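You operate a simulated robot arm through the tools that you are given. There is no shell and no other tool.

The job below is to be done with a simulated two-armed robot. You get a single attempt, and the scene is never put back.

Task
Swap the blue pad in its cradle for the grey one.
Fine: turn the black star knob to FREE first; the blue pad goes on the pad tray; the knob ends at HOLD. Where these are worked on the way, their far stop is far enough and under half their travel is too little: black star knob.

The check looks at the end state, three seconds after you hand in, the way a careful person would. Anything else that was tipped, shoved, dropped, spilled or broken makes it a failure.

Robot
Two 7-joint arms with fingered hands on one trunk that stands fixed in place. Base frame: the origin is at the foot of the trunk, x ahead of it, y to its left, z up. Readings come in cm, rad, newtons and seconds.
The left shoulder is at [20, 13.5, 89.5], the right one opposite. Each reaches about 88.5 cm from its shoulder. Payload 4 kg a hand.
The TCP of each hand is the grasp point between the finger pads, 2.5 cm short of the fingertips. In the tool frame z runs along the fingers and y along their closing line. The gripper opens to 8.8 cm; its body begins 2.9 cm behind the TCP. The gripper is a hand of 4 fingers: y runs from the thumb to the fingers, the wrist lies at [-1.3, -10.6, -17.4] in the tool frame.
Orientation is told as [roll, pitch, yaw] about the base's x, y, z axes, in that order, counted from this pose: with the fingers straight down and the wrist toward the robot, the tool's x, y and z point along [0, 1, 0], [1, 0, 0] and [0, 0, -1] of the base frame.

Tools
- The arms move only by the tool arm_command. It takes "left_motion", "right_motion" or both (then of equal length, played together; a hand with none holds still); each is text: rows parted by semicolons, each of 6 numbers parted by spaces: the shift along the tool's x, y, z in mm, then the turn, a rotation vector about the tool's x, y, z in rad. In form: x y z ax ay az; .... A call has 1 to 20 rows; each row is the pose to reach, as a shift and turn from the pose commanded when the call began, along the tool's axes at that moment. A row lasts 0.2 s, in which the tool goes at most 5 cm and 0.15 rad; a call with a longer step from one row to the next is refused whole. A pose out of reach is approached as far as the arm can. The call stops where the force on the tool passes 60 N (or 10 N more than at its start, if that is more) or the arm is blocked; 0.2 s more then pass. In this call time passes only in rows, and 0.2 s behind the last. The reply holds the time, the measured pose of the TCP, the force on the tool along the base axes, the opening and the grip force, in the units named above and with some noise, with the torque about the TCP (base axes, N m) and any sound that the robot's microphone picked up.
- Cameras (640 x 400 px; columns grow to the right, rows downward): "scene" is now at [15.26, -2.4, 149.2]; the picture's right is [-0.25, -0.97, 0.00], its down [-0.68, 0.18, -0.71] and it looks along [0.69, -0.18, -0.70] (base axes); focal length 356 px, centre (320, 200). "left" rides on the left gripper at [-6.4, -8.3, -9.8] in its tool frame; the picture's right is [-0.62, -0.37, 0.69], its down [0.71, -0.63, 0.30] and it looks along [0.32, 0.68, 0.65] (tool axes); focal length 265 px, centre (320, 200). "right" rides on the right gripper at [6.4, -8.3, -9.8] in its tool frame; the picture's right is [-0.62, 0.37, -0.69], its down [-0.71, -0.63, 0.30] and it looks along [-0.32, 0.68, 0.65] (tool axes); focal length 265 px, centre (320, 200).
- camera(camera): a new picture of that camera. No time passes.
- slide_trunk(by): slides the trunk up (or, below 0, down) by that many cm; the arms and the scene camera ride with it, the base frame stays. It gives what a move gives, with no picture.
- finger_targets(index, middle, ring, thumb_bend, thumb_turn, hand): sets how far each is bent, from 0 (flat) to 1 (curled in); at 0.3 the hand is open as for a grip, at 0.7 the pads meet at the TCP. One left out holds its place. A second passes; each finger stops where it meets its share of the squeeze, and holds until it gets a number again. It is the only way to open and close the hand. It gives what a move gives, with no picture; readings hold the bend of each and the force on the fingers (four entries, about 0 where the hand has none), thumb and palm. thumb_turn goes from beside the hand (0) to across from the fingers (1), as for a grip.
- pan_tilt(pan, tilt): turns the head with the scene camera to pan (to the left, within 1.693 rad either way) and tilt (down, from -0.506 to 1.204), counted from straight ahead of the robot. It gives what a move gives.
- measure_at(camera, pixels): there is no depth. For up to 12 entries [column, row, z] of the newest picture of that camera ("zoom" is the newest enlarged one), the place [x, y] in the base frame at which the ray of that pixel passes the height z, good to about 0.2 cm, but the place of the scene camera against the robot may be out by one fixed shift of up to 1.8 cm in any direction. No time passes.
- inspect(camera, box): a new picture of the part [left, top, right, bottom] of that camera's present view, enlarged. No time passes.
- job_done(): hands the job in; it is judged then, once.

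Leave the grippers open and the arms clear of the work at the hand-in unless told otherwise.

The tools are called after "Request:" as a command line: name --argument value ..., lists and objects as JSON in quotes. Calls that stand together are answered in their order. arm_command: Moves the arms, as the interface text tells. Its arguments: {"type":"object","properties":{"left_motion":{"type":"string"},"right_motion":{"type":"string"}},"required":[]} The other tools are called the same way: slide_trunk (by) moves the trunk up or down; finger_targets (index, middle, ring, thumb_bend, thumb_turn, hand) moves the fingers one by one; pan_tilt (pan, tilt) turns the head that bears the scene camera; camera (camera) takes a picture; measure_at (camera, pixels) gives the place at which the rays of pixels pass given heights; inspect (camera, box) takes an enlarged picture of a part of a camera's view; job_done () hands the job in.

At the start:

```text
time_s: 0.0
left_ee_pos: [59.98, 21.84, 107.66]
left_tcp_rot: [0.001, 0.001, -0.001]
left_wrist_force: [-0.4, 0.6, -0.4]
left_ft_torque: [0.0, 0.01, 0.03]
left_grip_width: 8.75
left_finger_force: 0.0
left_shape: jaw
left_bend: [0.3, 0.3, 0.3, 0.3, 0.98]
left_finger forces: [0.0, 0.0, 0.1, 0.0, 0.1, 0.0]
right_ee_pos: [43.49, -28.71, 106.72]
right_tcp_rot: [-0.002, 0.0, -0.001]
right_wrist_force: [-0.4, -0.5, -1.0]
right_ft_torque: [-0.02, 0.01, -0.01]
right_grip_width: 8.76
right_finger_force: 0.0
right_shape: jaw
right_bend: [0.3, 0.3, 0.3, 0.3, 0.98]
right_finger forces: [0.0, 0.0, 0.0, 0.0, 0.0, 0.0]
trunk travel left (down, up): [-50.0, 27.0]
head pan, tilt (commanded): [-0.253, 0.782]
```

scene: 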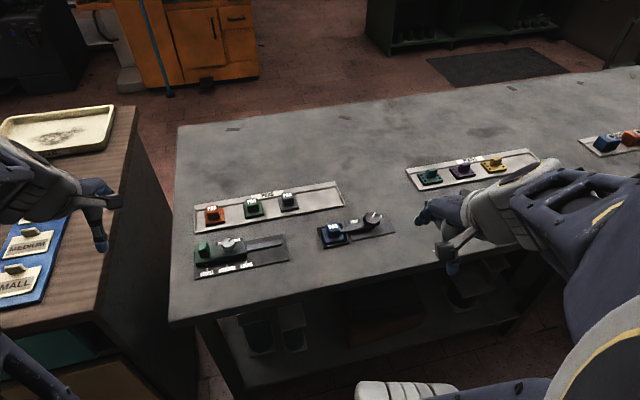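
right: 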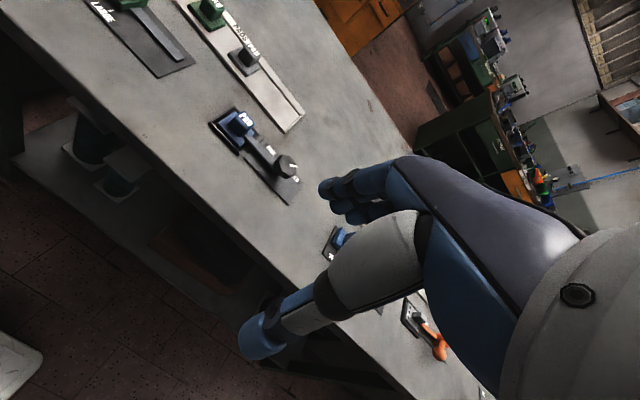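
left: 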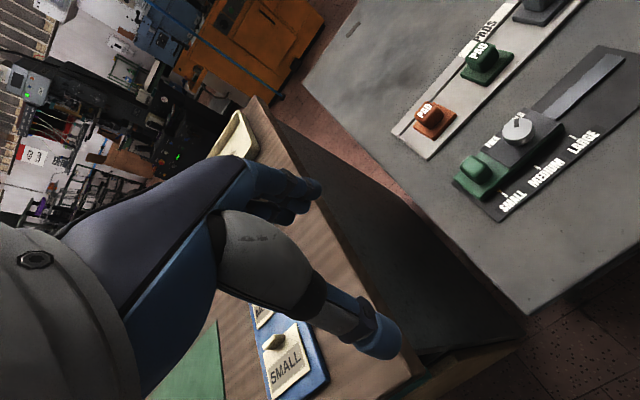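

I see a bench with several fixtures: a blue pad in a fixture near pixel (335,232) of the scene picture, with a black knob near (373,218). I'll look closer at these before moving.

Request:
inspect --camera "scene" --box '[180, 160, 420, 310]'

Request:
inspect --camera "scene" --box '[380, 110, 640, 272]'

Request:
inspect --camera "right" --box '[80, 0, 360, 220]'

Request:
inspect --camera "left" --box '[380, 0, 640, 230]'

```text
2.67 times, centred on (300, 235) of scene
```

zoom: 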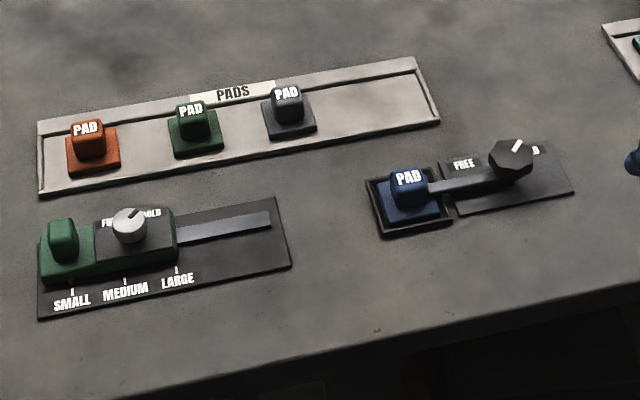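

```text
2.46 times, centred on (510, 191) of scene
```

zoom: 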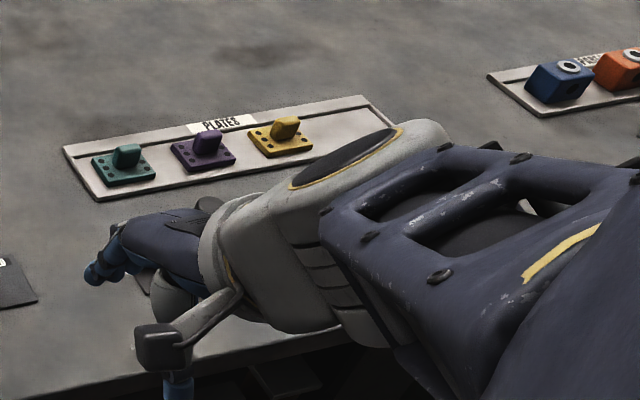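

```text
1.82 times, centred on (220, 110) of right
```

zoom: 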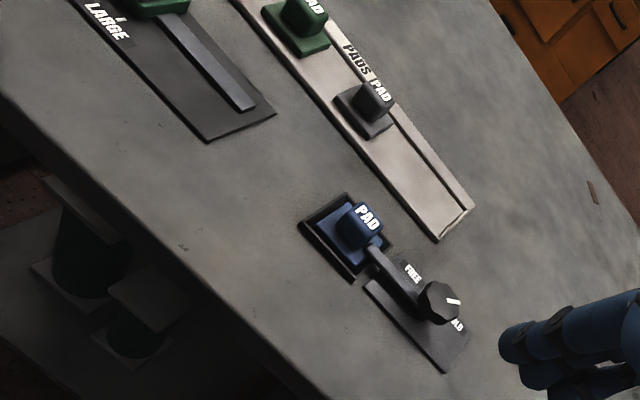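

```text
1.74 times, centred on (510, 115) of left
```

zoom: 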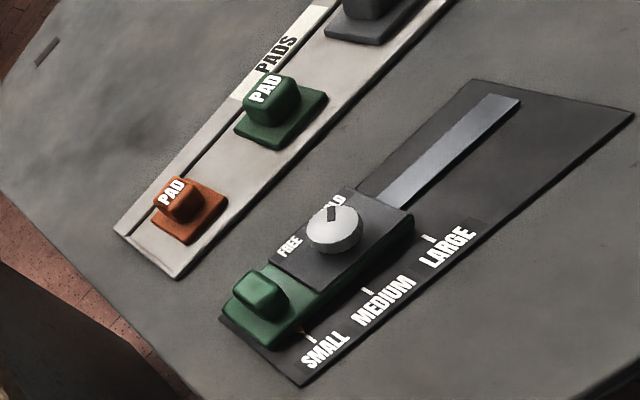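

I can tell the pad holder's corners in both pictures. Next I measure the cradle's corners at several heights in both the scene and the right camera, to work out the bench height.

Request:
measure_at --camera "scene" --pixels '[[323.6, 249.2, 70], [323.6, 249.2, 80], [323.6, 249.2, 90], [316.9, 227.9, 70], [316.9, 227.9, 80], [316.9, 227.9, 90], [349.5, 243.2, 70], [349.5, 243.2, 80], [349.5, 243.2, 90]]'

Request:
measure_at --camera "right" --pixels '[[207.9, 122.1, 70], [207.9, 122.1, 80], [207.9, 122.1, 90], [233.8, 106.2, 70], [233.8, 106.2, 80], [233.8, 106.2, 90], [237.6, 155.7, 70], [237.6, 155.7, 80], [237.6, 155.7, 90]]'

```text
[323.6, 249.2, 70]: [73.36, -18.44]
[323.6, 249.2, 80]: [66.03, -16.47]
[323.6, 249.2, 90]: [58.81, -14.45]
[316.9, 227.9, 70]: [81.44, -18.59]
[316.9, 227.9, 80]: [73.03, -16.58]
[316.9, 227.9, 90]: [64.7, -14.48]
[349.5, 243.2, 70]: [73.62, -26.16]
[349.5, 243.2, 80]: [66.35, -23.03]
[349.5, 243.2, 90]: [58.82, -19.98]
```

```text
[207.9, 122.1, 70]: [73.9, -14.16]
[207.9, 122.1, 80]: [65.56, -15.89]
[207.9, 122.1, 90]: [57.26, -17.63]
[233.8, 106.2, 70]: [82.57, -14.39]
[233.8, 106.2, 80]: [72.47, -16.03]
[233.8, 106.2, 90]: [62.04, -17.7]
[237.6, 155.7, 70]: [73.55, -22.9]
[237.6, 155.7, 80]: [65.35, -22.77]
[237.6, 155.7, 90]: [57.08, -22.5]
```

The two cameras agree best at a height near 80 cm, so the bench top is about there. Next I zoom tightly into the cradle and knob (320–400, 205–255), the pads tray and the right-hand camera's view of the knob.

Request:
inspect --camera "scene" --box '[310, 200, 406, 260]'

Request:
inspect --camera "scene" --box '[190, 165, 350, 265]'

Request:
inspect --camera "right" --box '[190, 90, 318, 210]'

Request:
inspect --camera "scene" --box '[560, 100, 640, 170]'

```text
6.67 times, centred on (358, 230) of scene
```

zoom: 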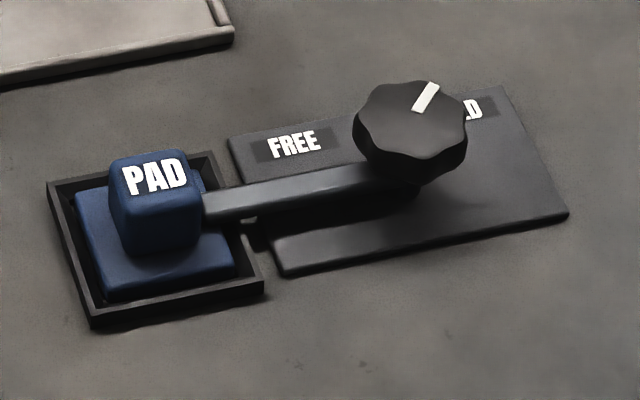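

```text
4.00 times, centred on (270, 215) of scene
```

zoom: 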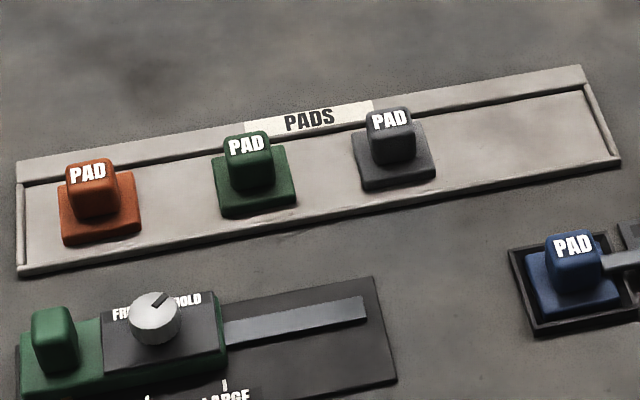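

```text
3.33 times, centred on (254, 150) of right
```

zoom: 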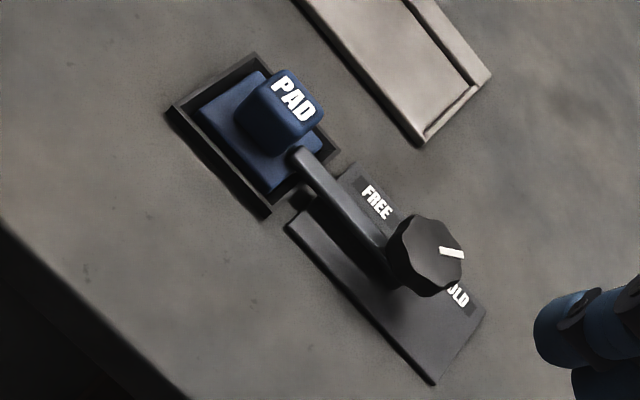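

```text
5.71 times, centred on (600, 135) of scene
```

zoom: 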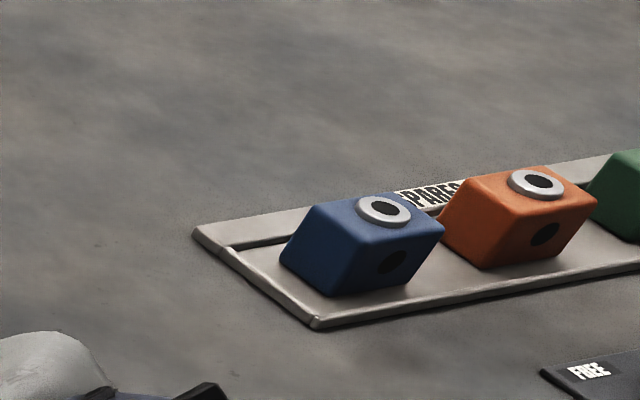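

The blue pad sits in a dark framed cradle. A bar from the black star knob lies over its plate, and the knob's white tick points at HOLD. I see part of another fixture at the far right, so I'll turn the head right to look there.

Request:
pan_tilt --pan -0.75 --tilt 0.75

Request:
camera --camera "scene"

```text
time_s: 0.9
left_ee_pos: [60.15, 21.93, 107.49]
left_tcp_rot: [0.0, 0.001, 0.001]
left_wrist_force: [-1.1, 0.6, -0.9]
left_ft_torque: [0.0, 0.01, 0.01]
left_grip_width: 8.74
left_finger_force: 0.1
left_shape: jaw
left_bend: [0.3, 0.3, 0.3, 0.3, 0.98]
left_finger forces: [0.1, 0.0, 0.0, 0.0, 0.0, 0.1]
right_ee_pos: [43.5, -28.61, 106.68]
right_tcp_rot: [0.0, -0.001, 0.001]
right_wrist_force: [0.4, 0.9, 0.8]
right_ft_torque: [-0.01, -0.02, 0.02]
right_grip_width: 8.75
right_finger_force: 0.0
right_shape: jaw
right_bend: [0.3, 0.3, 0.3, 0.3, 0.98]
right_finger forces: [0.0, 0.1, 0.0, 0.0, 0.1, 0.0]
trunk travel left (down, up): [-50.0, 27.0]
head pan, tilt (commanded): [-0.75, 0.75]
```

```text
taken
```

scene: 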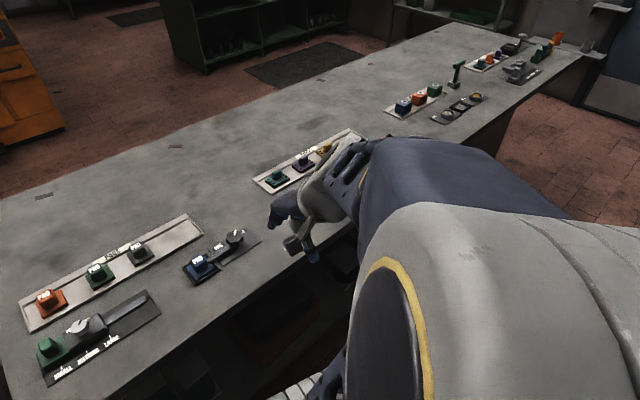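

The other fixtures are further along the bench and don't belong to this job. I'll point the head back at the work and move the right hand forward, high above the bench, so its camera sees the knob and cradle from closer.

Request:
pan_tilt --pan -0.25 --tilt 0.85

Request:
arm_command --right_motion "0 30 -10 0 0 0; 0 60 -10 0 0 0; 0 90 0 0 0 0; 0 120 10 0 0 0; 0 150 20 0 0 0; 0 160 30 0 0 0"

Request:
camera --camera "right"

Request:
camera --camera "scene"

```text
time_s: 1.9
left_ee_pos: [59.96, 21.83, 107.63]
left_tcp_rot: [0.0, 0.001, -0.001]
left_wrist_force: [0.0, -0.2, 0.9]
left_ft_torque: [-0.02, 0.0, 0.0]
left_grip_width: 8.76
left_finger_force: 0.0
left_shape: jaw
left_bend: [0.3, 0.3, 0.3, 0.3, 0.98]
left_finger forces: [0.0, 0.0, 0.0, 0.0, 0.0, 0.0]
right_ee_pos: [43.36, -28.75, 106.79]
right_tcp_rot: [0.0, 0.0, -0.001]
right_wrist_force: [0.4, 0.2, -0.1]
right_ft_torque: [0.03, -0.02, 0.0]
right_grip_width: 8.76
right_finger_force: 0.0
right_shape: jaw
right_bend: [0.3, 0.3, 0.3, 0.3, 0.98]
right_finger forces: [0.1, 0.1, 0.1, 0.0, 0.1, 0.0]
trunk travel left (down, up): [-50.0, 27.0]
head pan, tilt (commanded): [-0.25, 0.85]
```

```text
time_s: 3.3
left_ee_pos: [59.97, 21.86, 107.47]
left_tcp_rot: [0.0, 0.0, -0.001]
left_wrist_force: [-0.6, 0.3, 0.7]
left_ft_torque: [0.0, 0.03, -0.01]
left_grip_width: 8.76
left_finger_force: 0.1
left_shape: jaw
left_bend: [0.3, 0.3, 0.3, 0.3, 0.98]
left_finger forces: [0.0, 0.1, 0.1, 0.1, 0.0, 0.0]
right_ee_pos: [59.42, -28.62, 103.71]
right_tcp_rot: [0.0, 0.001, -0.001]
right_wrist_force: [-0.1, 0.4, 0.1]
right_ft_torque: [-0.03, 0.02, 0.0]
right_grip_width: 8.76
right_finger_force: 0.1
right_shape: jaw
right_bend: [0.3, 0.3, 0.3, 0.3, 0.98]
right_finger forces: [0.0, 0.1, 0.0, 0.1, 0.1, 0.0]
trunk travel left (down, up): [-50.0, 27.0]
head pan, tilt (commanded): [-0.25, 0.85]
```

```text
taken
```

right: 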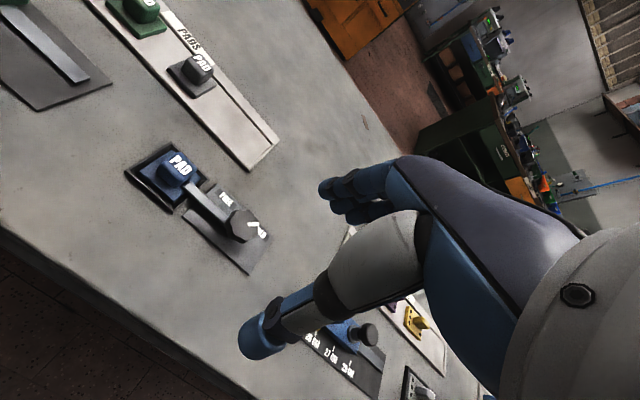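

```text
taken
```

scene: 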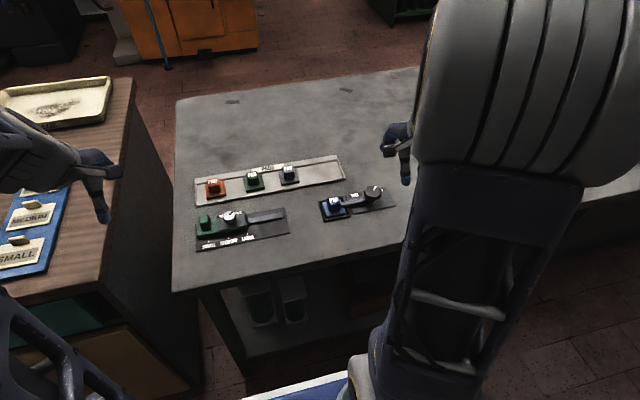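

The right camera now shows the cradle (165,175), the knob (243,225), and another fixture behind the thumb at (345,345). I'll zoom into each of them.

Request:
inspect --camera "right" --box '[110, 120, 302, 290]'

Request:
inspect --camera "right" --box '[280, 290, 450, 400]'

Request:
inspect --camera "scene" --box '[310, 175, 406, 235]'

```text
2.35 times, centred on (206, 205) of right
```

zoom: 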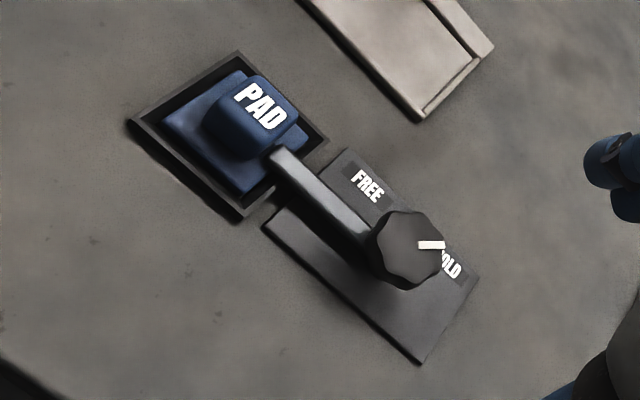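

```text
3.64 times, centred on (365, 345) of right
```

zoom: 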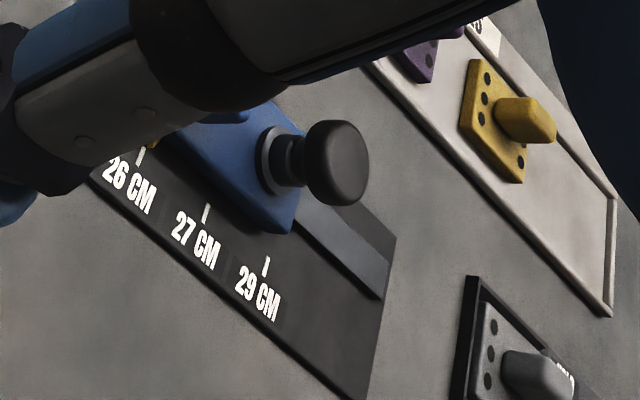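

```text
6.67 times, centred on (358, 205) of scene
```

zoom: 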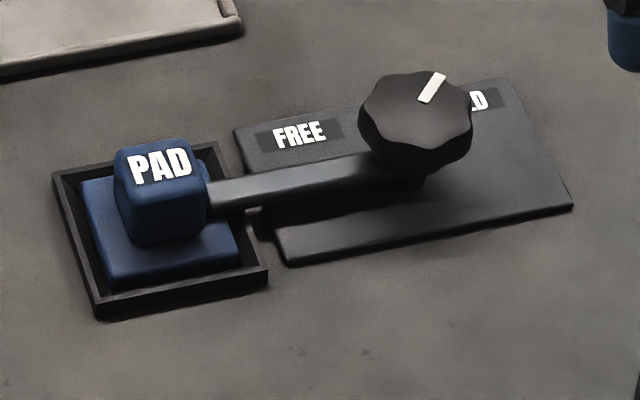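

The star knob is the one at the blue pad's cradle. The other fixture, "26 CM/27 CM", is about 20 cm further right and I'll keep clear of it. I'll measure cradle corners and knob points in the new right picture at several heights to fix the bench height.

Request:
measure_at --camera "right" --pixels '[[124.4, 171.0, 76], [124.4, 171.0, 84], [170.7, 142.1, 76], [170.7, 142.1, 84], [172.0, 214.3, 76], [172.0, 214.3, 84], [209.4, 179.5, 76], [209.4, 179.5, 84], [240, 222, 80], [240, 222, 88]]'

Request:
measure_at --camera "scene" --pixels '[[317.8, 200.7, 76], [317.8, 200.7, 84], [324.4, 222.3, 76], [324.4, 222.3, 84], [349.9, 215.5, 76], [349.9, 215.5, 84], [342.5, 196.2, 76], [342.5, 196.2, 84], [372.5, 190, 80], [372.5, 190, 88]]'

```text
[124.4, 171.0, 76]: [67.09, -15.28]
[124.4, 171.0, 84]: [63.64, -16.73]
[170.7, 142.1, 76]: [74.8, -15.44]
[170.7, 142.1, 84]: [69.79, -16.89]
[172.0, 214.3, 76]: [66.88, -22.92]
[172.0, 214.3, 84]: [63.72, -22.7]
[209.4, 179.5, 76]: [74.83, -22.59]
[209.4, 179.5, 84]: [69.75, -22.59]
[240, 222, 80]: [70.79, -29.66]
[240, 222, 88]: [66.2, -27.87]
```

```text
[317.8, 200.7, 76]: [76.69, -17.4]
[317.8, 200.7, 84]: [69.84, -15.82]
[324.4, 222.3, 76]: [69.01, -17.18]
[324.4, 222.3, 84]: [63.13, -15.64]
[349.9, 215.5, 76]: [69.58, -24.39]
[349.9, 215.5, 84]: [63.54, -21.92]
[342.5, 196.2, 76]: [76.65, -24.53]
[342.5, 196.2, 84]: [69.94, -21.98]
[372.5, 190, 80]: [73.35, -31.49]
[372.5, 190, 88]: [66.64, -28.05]
```

The rays from both right-hand views cross at z ≈ 80 cm for the cradle rim. That puts the cradle at about x 65.3–72.3, y −22.7…−16.1, and the scene camera is off by about (+0.9, −0.45) cm. Next I zoom into the right camera's view of the tray with the grey pad, and measure knob and label points.

Request:
measure_at --camera "right" --pixels '[[244.2, 224.1, 82], [244.2, 224.1, 85], [226.4, 198.6, 80], [262.1, 232.6, 80], [192.5, 193.5, 81], [192.5, 193.5, 83], [183, 178, 81], [241, 211, 80]]'

Request:
measure_at --camera "scene" --pixels '[[372.25, 191.5, 82], [372.25, 191.5, 85], [354.9, 195, 80], [382, 190, 80]]'

Request:
inspect --camera "right" --box '[80, 0, 304, 180]'

Request:
inspect --camera "scene" --box '[230, 145, 358, 225]'

```text
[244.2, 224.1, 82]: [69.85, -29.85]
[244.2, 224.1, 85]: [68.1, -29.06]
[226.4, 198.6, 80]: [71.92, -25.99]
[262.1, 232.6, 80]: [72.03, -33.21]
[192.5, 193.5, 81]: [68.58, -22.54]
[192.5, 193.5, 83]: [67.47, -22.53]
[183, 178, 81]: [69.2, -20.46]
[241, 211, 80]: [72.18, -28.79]
```

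```text
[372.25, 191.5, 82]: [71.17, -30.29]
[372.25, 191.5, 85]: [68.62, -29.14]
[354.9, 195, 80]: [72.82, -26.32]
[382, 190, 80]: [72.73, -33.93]
```

```text
2.22 times, centred on (192, 90) of right
```

zoom: 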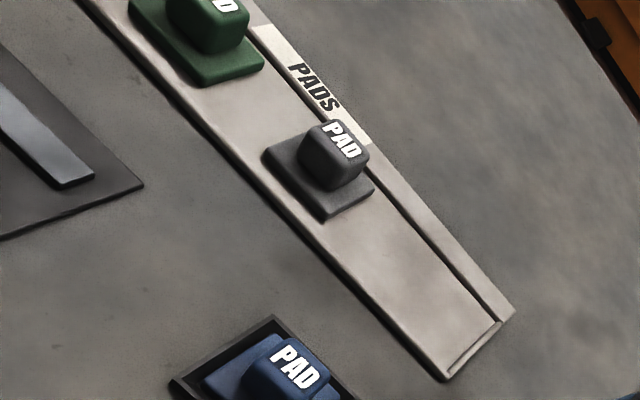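

```text
5.00 times, centred on (294, 185) of scene
```

zoom: 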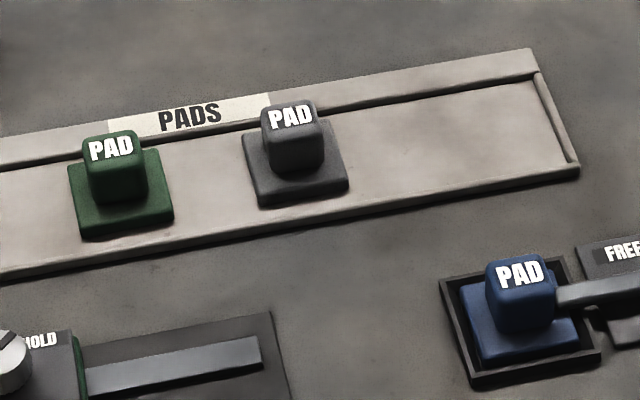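

The ray lines and the midpoint between the FREE and HOLD labels put the knob at about (69.0, −29.4), with its top near z 83.5. The bar tip is at about (68.5, −22.5). I'll move the right hand to about 11 cm above the knob and look again before descending.

Request:
arm_command --right_motion "-2 25 20 0 0 0; -4 50 42 0 0 0; -6 75 65 0 0 0; -8 96 85 0 0 0"

Request:
camera --camera "right"

Request:
camera --camera "scene"

Request:
inspect --camera "scene" --box '[300, 140, 428, 220]'

```text
time_s: 4.3
left_ee_pos: [59.93, 21.87, 107.52]
left_tcp_rot: [0.0, 0.001, 0.0]
left_wrist_force: [-0.3, 0.3, -1.3]
left_ft_torque: [0.0, -0.02, -0.01]
left_grip_width: 8.78
left_finger_force: 0.0
left_shape: jaw
left_bend: [0.3, 0.3, 0.3, 0.3, 0.98]
left_finger forces: [0.0, 0.0, 0.0, 0.0, 0.0, 0.1]
right_ee_pos: [69.09, -29.58, 95.11]
right_tcp_rot: [0.0, 0.001, -0.002]
right_wrist_force: [0.5, -0.2, 0.3]
right_ft_torque: [0.01, 0.01, 0.01]
right_grip_width: 8.76
right_finger_force: 0.1
right_shape: jaw
right_bend: [0.3, 0.3, 0.3, 0.3, 0.98]
right_finger forces: [0.0, 0.0, 0.0, 0.1, 0.0, 0.0]
trunk travel left (down, up): [-50.0, 27.0]
head pan, tilt (commanded): [-0.25, 0.85]
```

```text
taken
```

right: 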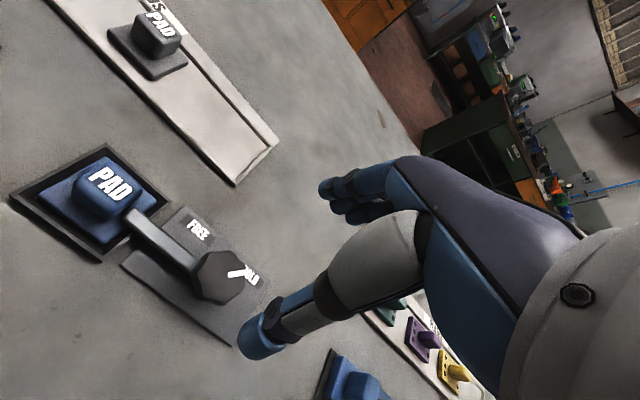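

```text
taken
```

scene: 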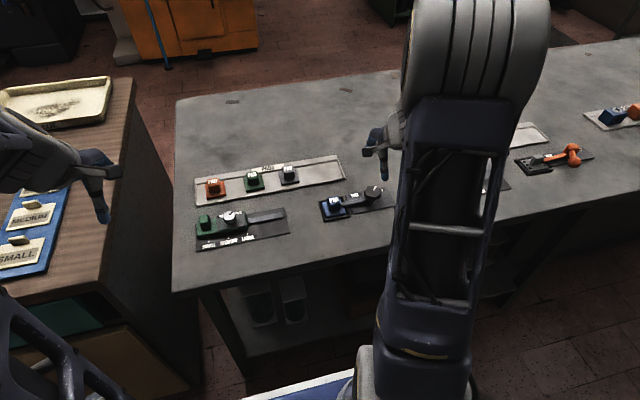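

```text
5.00 times, centred on (364, 180) of scene
```

zoom: 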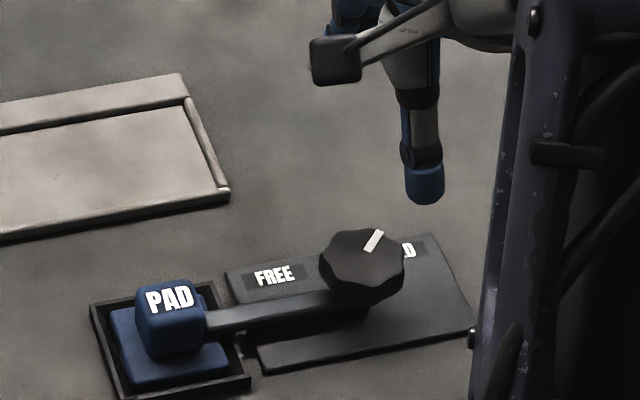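

The hand is above the knob. I'll zoom into the right camera around (215,275) and measure the knob's centre and height from this new viewpoint.

Request:
inspect --camera "right" --box '[110, 195, 290, 345]'

Request:
measure_at --camera "scene" --pixels '[[385, 179, 92.6], [385, 174, 92.6]]'

```text
2.67 times, centred on (200, 270) of right
```

zoom: 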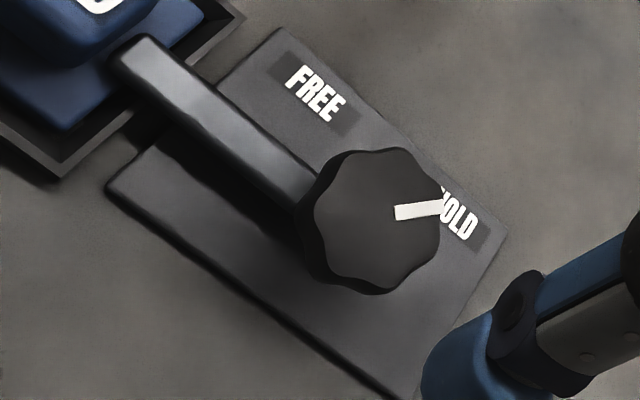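

```text
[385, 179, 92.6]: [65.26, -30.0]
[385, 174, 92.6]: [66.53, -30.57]
```

Now I measure the knob's top centre (222.5,276.4), the tick's ends and the bar in this picture.

Request:
measure_at --camera "right" --pixels '[[222.5, 276.4, 82], [222.5, 276.4, 83], [222.5, 276.4, 84], [222.5, 276.4, 85], [246.1, 270.5, 83.5], [229, 274.5, 83.5], [197.4, 272, 83.5], [245, 276.4, 83.5], [220.6, 251.3, 83.5], [220.6, 305, 83.5], [136, 217, 82], [128, 229, 82]]'

```text
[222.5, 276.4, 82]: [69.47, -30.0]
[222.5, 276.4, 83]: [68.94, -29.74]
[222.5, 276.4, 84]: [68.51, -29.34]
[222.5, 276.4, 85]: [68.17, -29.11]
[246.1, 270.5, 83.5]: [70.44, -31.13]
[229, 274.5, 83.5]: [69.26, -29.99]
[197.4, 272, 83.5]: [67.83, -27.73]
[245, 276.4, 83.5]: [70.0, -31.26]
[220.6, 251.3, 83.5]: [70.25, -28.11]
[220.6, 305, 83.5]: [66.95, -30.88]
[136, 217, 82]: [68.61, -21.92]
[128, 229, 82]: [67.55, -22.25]
```

The knob's centre is at about (68.7, −29.4), its top is near z 84 and its diameter is about 4.2 cm. The tick points exactly 45° far-right, so FREE should be about 90° counter-clockwise. I'll look closely at the fingers to learn their spacing before gripping.

Request:
inspect --camera "right" --box '[230, 140, 430, 380]'

Request:
inspect --camera "left" --box '[180, 130, 440, 380]'

Request:
inspect --camera "scene" --box '[330, 100, 460, 200]'

```text
1.67 times, centred on (330, 260) of right
```

zoom: 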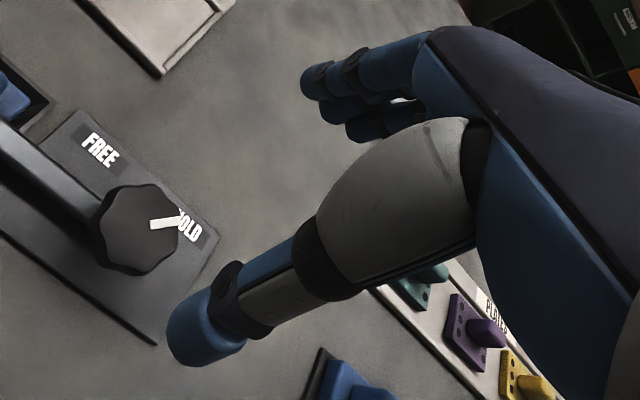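

```text
1.60 times, centred on (310, 255) of left
```

zoom: 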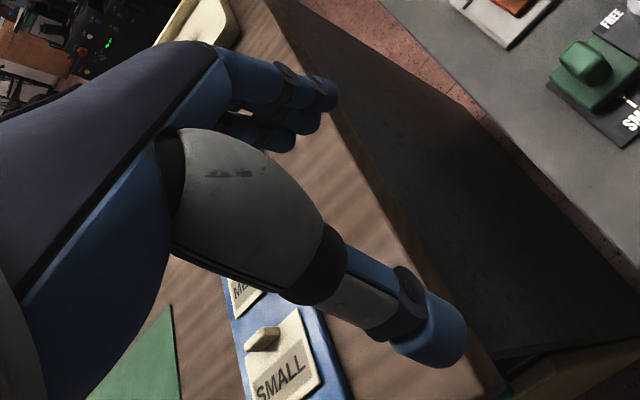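

```text
4.00 times, centred on (395, 150) of scene
```

zoom: 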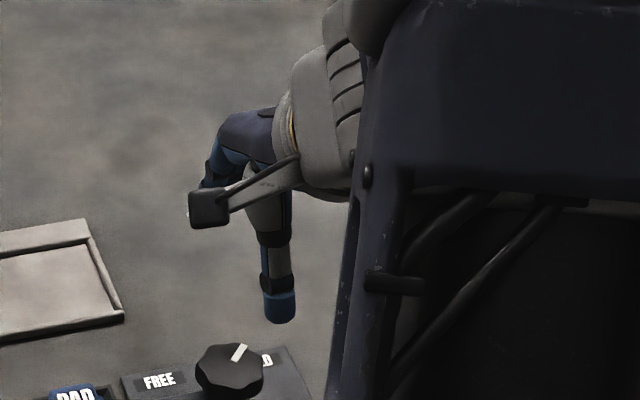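

The fingers sit about 1.75 cm apart and clear the bar in this pose, with thumb near and fingers far. I'll descend about 11 cm straight down so the pads surround the knob with the TCP near z 84.

Request:
arm_command --right_motion "1 -3 25 0 0 0; 1 -3 50 0 0 0; 1 -3 75 0 0 0; 1 -3 90 0 0 0; 1 -3 100 0 0 0; 1 -3 106 0 0 0; 1 -3 111 0 0 0"

Request:
camera --camera "right"

Request:
inspect --camera "scene" --box '[310, 150, 438, 230]'

```text
time_s: 5.9
left_ee_pos: [60.02, 21.99, 107.65]
left_tcp_rot: [0.0, 0.0, -0.001]
left_wrist_force: [0.1, 0.0, -0.8]
left_ft_torque: [0.01, -0.02, 0.02]
left_grip_width: 8.74
left_finger_force: 0.0
left_shape: jaw
left_bend: [0.3, 0.3, 0.3, 0.3, 0.98]
left_finger forces: [0.1, 0.0, 0.1, 0.0, 0.0, 0.0]
right_ee_pos: [68.76, -29.52, 84.13]
right_tcp_rot: [0.001, 0.0, 0.001]
right_wrist_force: [0.2, 0.5, 0.5]
right_ft_torque: [0.01, -0.02, 0.01]
right_grip_width: 8.78
right_finger_force: 0.0
right_shape: jaw
right_bend: [0.3, 0.3, 0.3, 0.3, 0.98]
right_finger forces: [0.0, 0.0, 0.0, 0.0, 0.0, 0.1]
trunk travel left (down, up): [-50.0, 27.0]
head pan, tilt (commanded): [-0.25, 0.85]
```

```text
taken
```

right: 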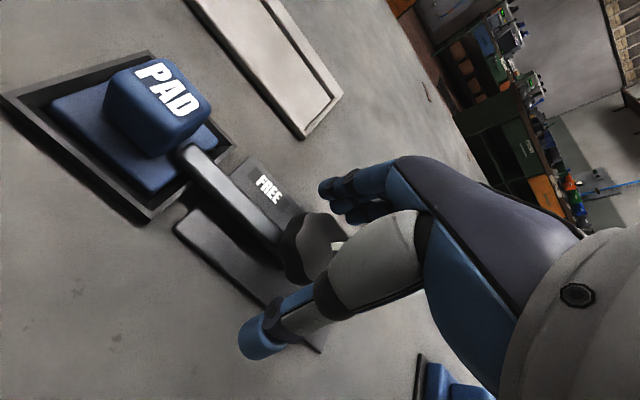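

```text
5.00 times, centred on (374, 190) of scene
```

zoom: 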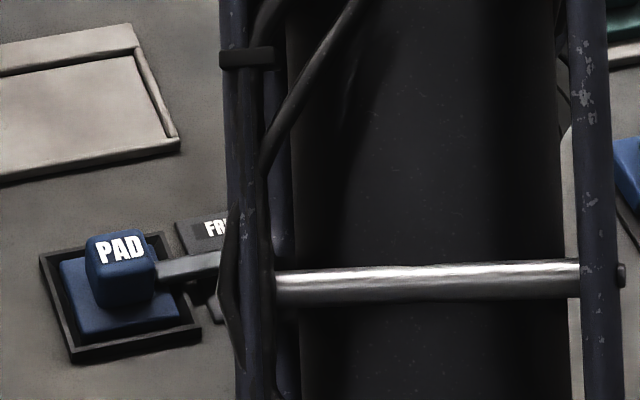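

The knob shows at (315,245) in the right picture, right at the grasp point, with no contact force. I'll close all fingers and the thumb on it.

Request:
finger_targets --hand "right" --index 0.6 --middle 0.6 --ring 0.6 --thumb_bend 0.6

Request:
camera --camera "right"

```text
time_s: 6.9
left_ee_pos: [59.94, 21.92, 107.53]
left_tcp_rot: [0.001, -0.002, 0.0]
left_wrist_force: [-0.3, -0.2, -1.7]
left_ft_torque: [0.02, 0.0, -0.01]
left_grip_width: 8.77
left_finger_force: 0.0
left_shape: jaw
left_bend: [0.3, 0.3, 0.3, 0.3, 0.98]
left_finger forces: [0.1, 0.0, 0.0, 0.0, 0.0, 0.0]
right_ee_pos: [68.71, -29.46, 84.03]
right_tcp_rot: [0.001, 0.003, 0.0]
right_wrist_force: [-5.4, 0.0, 0.6]
right_ft_torque: [-0.01, 0.02, 0.0]
right_grip_width: 3.14
right_finger_force: 4.2
right_shape: fingers
right_bend: [0.57, 0.6, 0.6, 0.54, 0.97]
right_finger forces: [1.7, 0.0, 0.0, 0.0, 7.6, 0.1]
trunk travel left (down, up): [-50.0, 27.0]
head pan, tilt (commanded): [-0.25, 0.85]
```

```text
taken
```

right: 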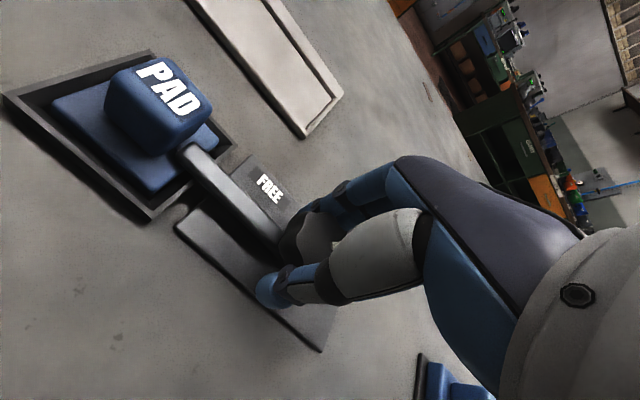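

The thumb presses on the knob (7.6 N) but middle and ring haven't touched yet. I'll bend the fingers further to get an even grip.

Request:
finger_targets --hand "right" --index 0.75 --middle 0.75 --ring 0.75

Request:
inspect --camera "right" --box '[220, 160, 420, 340]'

```text
time_s: 7.9
left_ee_pos: [60.12, 21.79, 107.58]
left_tcp_rot: [0.0, 0.0, -0.002]
left_wrist_force: [-0.1, 0.0, -0.3]
left_ft_torque: [-0.02, -0.01, -0.03]
left_grip_width: 8.76
left_finger_force: 0.0
left_shape: jaw
left_bend: [0.3, 0.3, 0.3, 0.3, 0.98]
left_finger forces: [0.0, 0.0, 0.0, 0.0, 0.0, 0.0]
right_ee_pos: [68.83, -29.41, 83.96]
right_tcp_rot: [0.0, 0.001, 0.0]
right_wrist_force: [13.9, -7.1, -15.5]
right_ft_torque: [0.03, -0.06, 0.06]
right_grip_width: 2.94
right_finger_force: 18.0
right_shape: fingers
right_bend: [0.59, 0.65, 0.73, 0.53, 0.97]
right_finger forces: [9.9, 10.8, 6.6, 0.1, 7.6, 0.1]
trunk travel left (down, up): [-50.0, 27.0]
head pan, tilt (commanded): [-0.25, 0.85]
```

```text
2.22 times, centred on (320, 250) of right
```

zoom: 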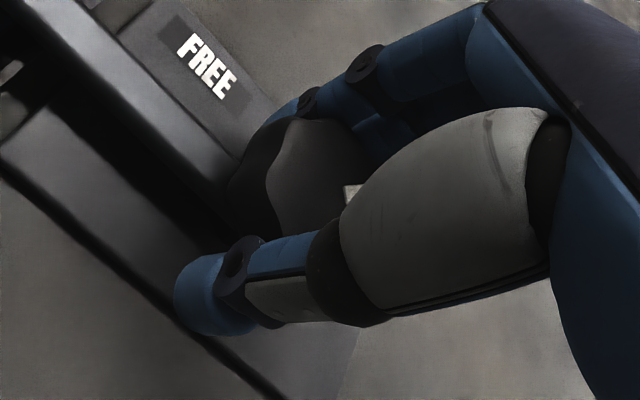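

All fingers now hold the knob (about 7–11 N each). I'll turn counter-clockwise seen from above, which is negative about the tool's z, starting with 0.4 rad to check that it follows.

Request:
arm_command --right_motion "0 0 0 0 0 -0.1; 0 0 0 0 0 -0.2; 0 0 0 0 0 -0.3; 0 0 0 0 0 -0.4"

Request:
camera --camera "right"

Request:
inspect --camera "scene" --box '[310, 150, 438, 230]'

```text
time_s: 8.9
left_ee_pos: [60.13, 21.89, 107.52]
left_tcp_rot: [0.0, 0.0, 0.001]
left_wrist_force: [-0.2, -0.5, -0.1]
left_ft_torque: [0.0, 0.0, 0.02]
left_grip_width: 8.78
left_finger_force: 0.0
left_shape: jaw
left_bend: [0.3, 0.3, 0.3, 0.3, 0.98]
left_finger forces: [0.0, 0.0, 0.0, 0.1, 0.0, 0.0]
right_ee_pos: [68.74, -29.37, 84.04]
right_tcp_rot: [-0.001, 0.0, 0.401]
right_wrist_force: [15.8, -5.6, -12.9]
right_ft_torque: [-0.04, -0.03, -0.04]
right_grip_width: 2.89
right_finger_force: 17.8
right_shape: fingers
right_bend: [0.58, 0.65, 0.73, 0.54, 0.96]
right_finger forces: [9.5, 11.0, 7.2, 0.1, 8.1, 0.1]
trunk travel left (down, up): [-50.0, 27.0]
head pan, tilt (commanded): [-0.25, 0.85]
```

```text
taken
```

right: 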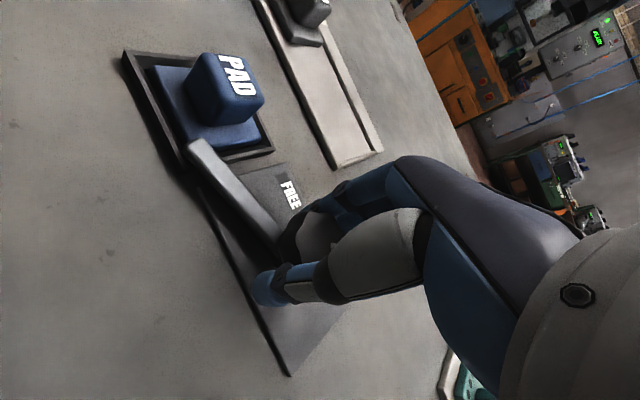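

```text
5.00 times, centred on (374, 190) of scene
```

zoom: 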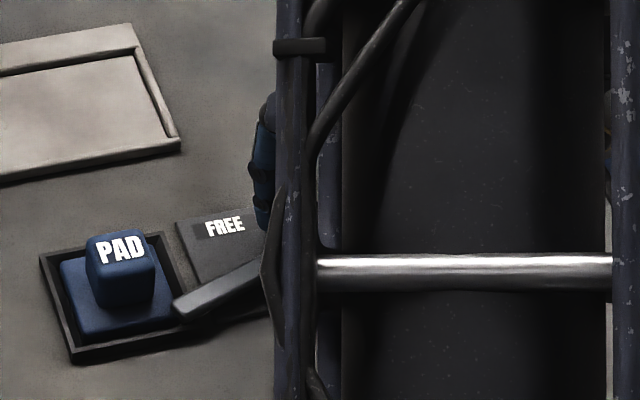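

The bar swung along with the knob by 0.4 rad. I'll continue turning another 1.1 rad.

Request:
arm_command --right_motion "0 0 0 0 0 -0.13; 0 0 0 0 0 -0.26; 0 0 0 0 0 -0.39; 0 0 0 0 0 -0.52; 0 0 0 0 0 -0.65; 0 0 0 0 0 -0.78; 0 0 0 0 0 -0.91; 0 0 0 0 0 -1.02; 0 0 0 0 0 -1.1"

Request:
camera --camera "right"

Request:
camera --camera "scene"

```text
time_s: 10.9
left_ee_pos: [60.04, 21.83, 107.73]
left_tcp_rot: [0.0, 0.001, 0.0]
left_wrist_force: [0.2, -0.6, -0.9]
left_ft_torque: [0.02, 0.0, -0.04]
left_grip_width: 8.76
left_finger_force: 0.0
left_shape: jaw
left_bend: [0.3, 0.3, 0.3, 0.3, 0.98]
left_finger forces: [0.1, 0.0, 0.1, 0.1, 0.0, 0.0]
right_ee_pos: [68.69, -29.33, 84.13]
right_tcp_rot: [0.003, 0.0, 1.503]
right_wrist_force: [-0.5, 14.9, -13.0]
right_ft_torque: [0.02, 0.04, -0.07]
right_grip_width: 2.89
right_finger_force: 16.8
right_shape: fingers
right_bend: [0.56, 0.65, 0.74, 0.55, 0.95]
right_finger forces: [12.0, 10.6, 3.3, 0.1, 7.0, 0.0]
trunk travel left (down, up): [-50.0, 27.0]
head pan, tilt (commanded): [-0.25, 0.85]
```

```text
taken
```

right: 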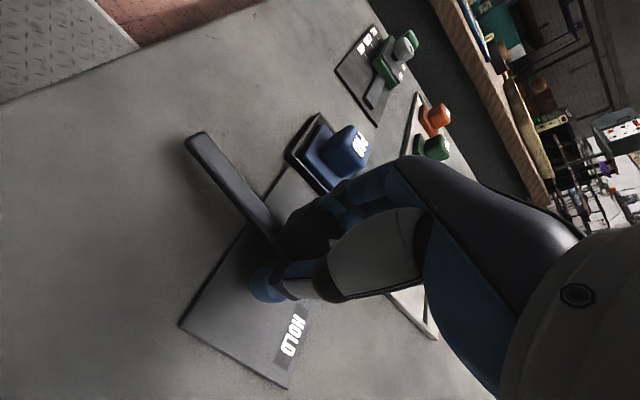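

```text
taken
```

scene: 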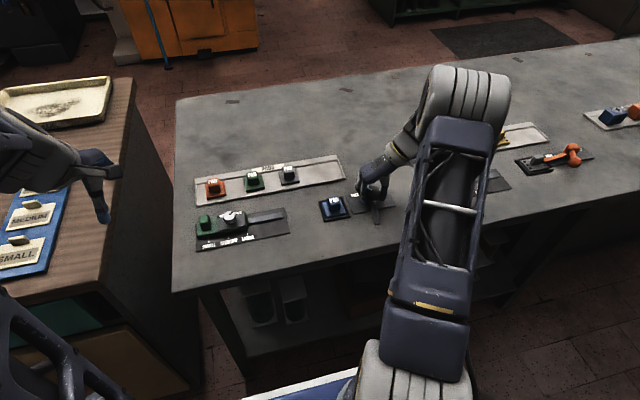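

The bar now points toward the robot, and the turn is 1.50 rad with little torque. I'll nudge a little further to reach the FREE stop and watch the torque.

Request:
arm_command --right_motion "0 0 0 0 0 -0.04; 0 0 0 0 0 -0.08; 0 0 0 0 0 -0.12"

Request:
inspect --camera "scene" --box '[310, 160, 422, 230]'

```text
time_s: 11.7
left_ee_pos: [60.0, 21.85, 107.53]
left_tcp_rot: [0.0, -0.002, 0.0]
left_wrist_force: [0.4, 0.0, -0.4]
left_ft_torque: [0.01, -0.04, 0.01]
left_grip_width: 8.76
left_finger_force: 0.1
left_shape: jaw
left_bend: [0.3, 0.3, 0.3, 0.3, 0.98]
left_finger forces: [0.0, 0.0, 0.1, 0.0, 0.0, 0.0]
right_ee_pos: [68.7, -29.25, 84.0]
right_tcp_rot: [0.001, -0.002, 1.622]
right_wrist_force: [-3.6, 15.4, -14.1]
right_ft_torque: [0.05, 0.03, -0.03]
right_grip_width: 2.89
right_finger_force: 16.7
right_shape: fingers
right_bend: [0.56, 0.65, 0.74, 0.55, 0.95]
right_finger forces: [12.6, 10.8, 2.5, 0.0, 6.6, 0.0]
trunk travel left (down, up): [-50.0, 27.0]
head pan, tilt (commanded): [-0.25, 0.85]
```

```text
5.71 times, centred on (366, 195) of scene
```

zoom: 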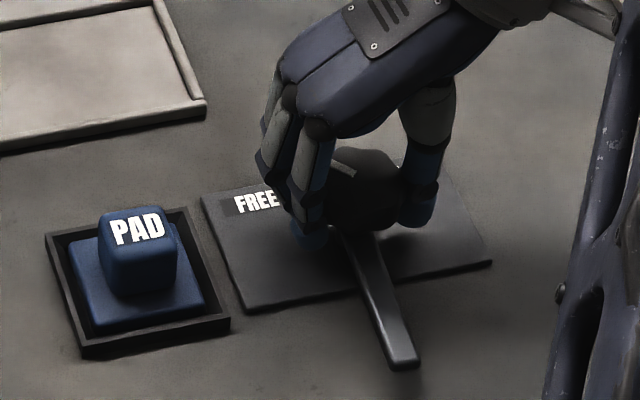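

The tick points to FREE and the bar now points toward the robot, well clear of the pad. I'll open the hand and check the bar's angle.

Request:
finger_targets --hand "right" --index 0.3 --middle 0.3 --ring 0.3 --thumb_bend 0.3

Request:
arm_command --right_motion "0 0 -10 0 0 0; 0 0 -30 0 0 0; 0 0 -60 0 0 0; 0 0 -90 0 0 0; 0 0 -110 0 0 0"

Request:
camera --camera "right"

Request:
inspect --camera "scene" --box '[310, 160, 422, 230]'

```text
time_s: 12.7
left_ee_pos: [60.0, 21.92, 107.66]
left_tcp_rot: [-0.001, 0.001, 0.0]
left_wrist_force: [-0.1, -0.3, 0.1]
left_ft_torque: [0.02, -0.03, 0.07]
left_grip_width: 8.75
left_finger_force: 0.0
left_shape: jaw
left_bend: [0.3, 0.3, 0.3, 0.3, 0.98]
left_finger forces: [0.1, 0.1, 0.0, 0.0, 0.1, 0.0]
right_ee_pos: [68.77, -29.52, 84.01]
right_tcp_rot: [0.0, 0.002, 1.62]
right_wrist_force: [-0.2, -0.4, 0.2]
right_ft_torque: [0.0, 0.0, 0.0]
right_grip_width: 8.44
right_finger_force: 0.2
right_shape: fingers
right_bend: [0.3, 0.3, 0.3, 0.3, 0.97]
right_finger forces: [0.0, 0.0, 0.1, 0.1, 0.0, 0.1]
trunk travel left (down, up): [-50.0, 27.0]
head pan, tilt (commanded): [-0.25, 0.85]
```

```text
time_s: 13.9
left_ee_pos: [59.95, 22.0, 107.52]
left_tcp_rot: [0.001, -0.001, -0.002]
left_wrist_force: [-0.2, 0.1, -0.2]
left_ft_torque: [0.03, 0.01, 0.01]
left_grip_width: 8.77
left_finger_force: 0.0
left_shape: jaw
left_bend: [0.3, 0.3, 0.3, 0.3, 0.98]
left_finger forces: [0.1, 0.1, 0.1, 0.0, 0.0, 0.1]
right_ee_pos: [68.78, -29.44, 95.13]
right_tcp_rot: [0.001, 0.0, 1.619]
right_wrist_force: [0.9, 0.2, 0.0]
right_ft_torque: [0.01, -0.02, 0.03]
right_grip_width: 8.47
right_finger_force: 0.0
right_shape: fingers
right_bend: [0.3, 0.3, 0.3, 0.3, 0.97]
right_finger forces: [0.0, 0.1, 0.0, 0.0, 0.0, 0.1]
trunk travel left (down, up): [-50.0, 27.0]
head pan, tilt (commanded): [-0.25, 0.85]
```

```text
taken
```

right: 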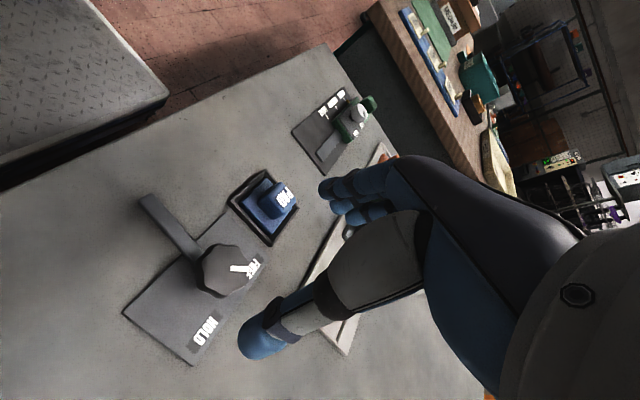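

```text
5.71 times, centred on (366, 195) of scene
```

zoom: 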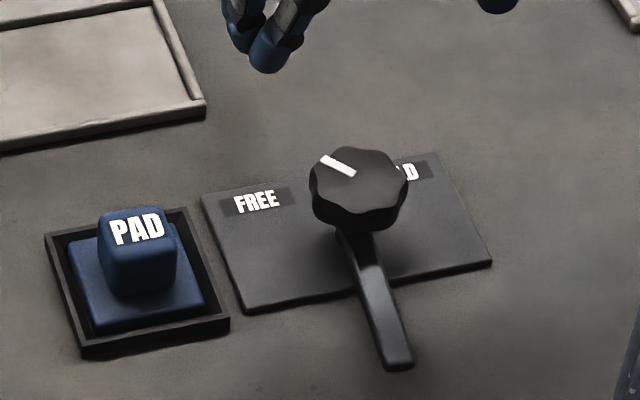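

The knob tick now points at FREE and stays there. I'll check its angle and the bar tip with measurements.

Request:
measure_at --camera "scene" --pixels '[[372.65, 190.6, 84], [366.35, 187.65, 84], [371, 192.3, 84], [379.5, 223.5, 82.3], [373.2, 203, 82.3]]'

Request:
inspect --camera "right" --box '[110, 170, 302, 350]'

```text
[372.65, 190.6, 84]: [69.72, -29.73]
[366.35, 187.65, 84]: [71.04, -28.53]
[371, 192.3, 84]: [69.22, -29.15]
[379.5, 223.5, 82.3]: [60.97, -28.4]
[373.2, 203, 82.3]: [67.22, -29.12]
```

```text
2.22 times, centred on (206, 260) of right
```

zoom: 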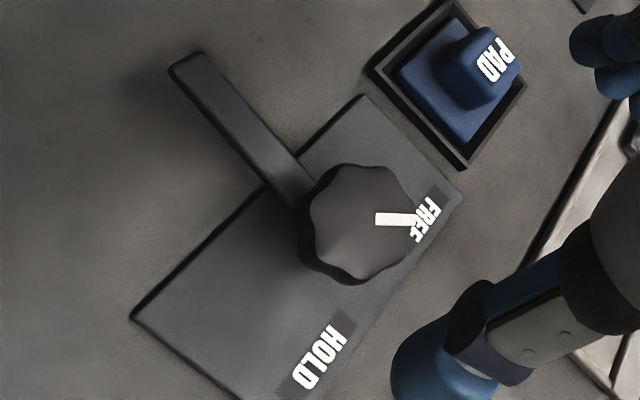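

Free is confirmed: the bar lies along −x with about 87° of travel, and the pad is clear. I'll now move above the blue pad at the same height and turn the hand back to yaw 0.

Request:
arm_command --right_motion "0 8 0 0 0 0.135; -1 16 0 0 0 0.27; -1 25 0 0 0 0.405; -2 33 0 0 0 0.54; -2 41 0 0 0 0.675; -3 50 0 0 0 0.81; -3 58 0 0 0 0.945; -4 66 0 0 0 1.08; -4 75 0 0 0 1.215; -5 83 0 0 0 1.35; -5 91 0 0 0 1.485; -5.4 100 0 0 0 1.62"

Request:
camera --camera "right"

Request:
camera --camera "scene"

```text
time_s: 16.5
left_ee_pos: [60.02, 21.83, 107.64]
left_tcp_rot: [0.0, -0.001, -0.001]
left_wrist_force: [-0.6, 0.3, -0.7]
left_ft_torque: [-0.01, -0.03, -0.02]
left_grip_width: 8.77
left_finger_force: 0.1
left_shape: jaw
left_bend: [0.3, 0.3, 0.3, 0.3, 0.98]
left_finger forces: [0.1, 0.1, 0.0, 0.0, 0.0, 0.0]
right_ee_pos: [68.8, -19.35, 95.17]
right_tcp_rot: [0.003, 0.0, -0.004]
right_wrist_force: [-0.7, -0.7, 0.4]
right_ft_torque: [-0.01, 0.03, 0.0]
right_grip_width: 8.43
right_finger_force: 0.0
right_shape: fingers
right_bend: [0.3, 0.3, 0.3, 0.3, 0.97]
right_finger forces: [0.0, 0.0, 0.1, 0.0, 0.0, 0.0]
trunk travel left (down, up): [-50.0, 27.0]
head pan, tilt (commanded): [-0.25, 0.85]
```

```text
taken
```

right: 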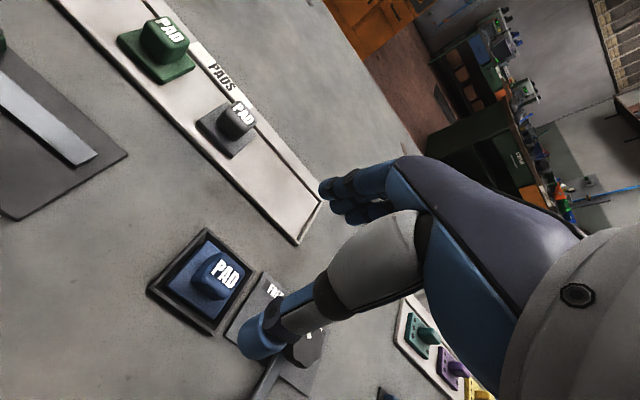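

```text
taken
```

scene: 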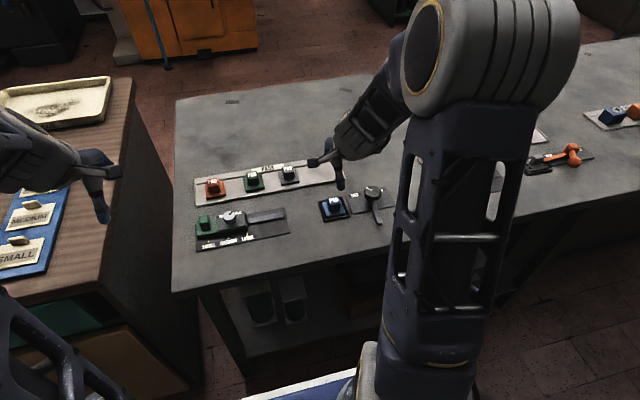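

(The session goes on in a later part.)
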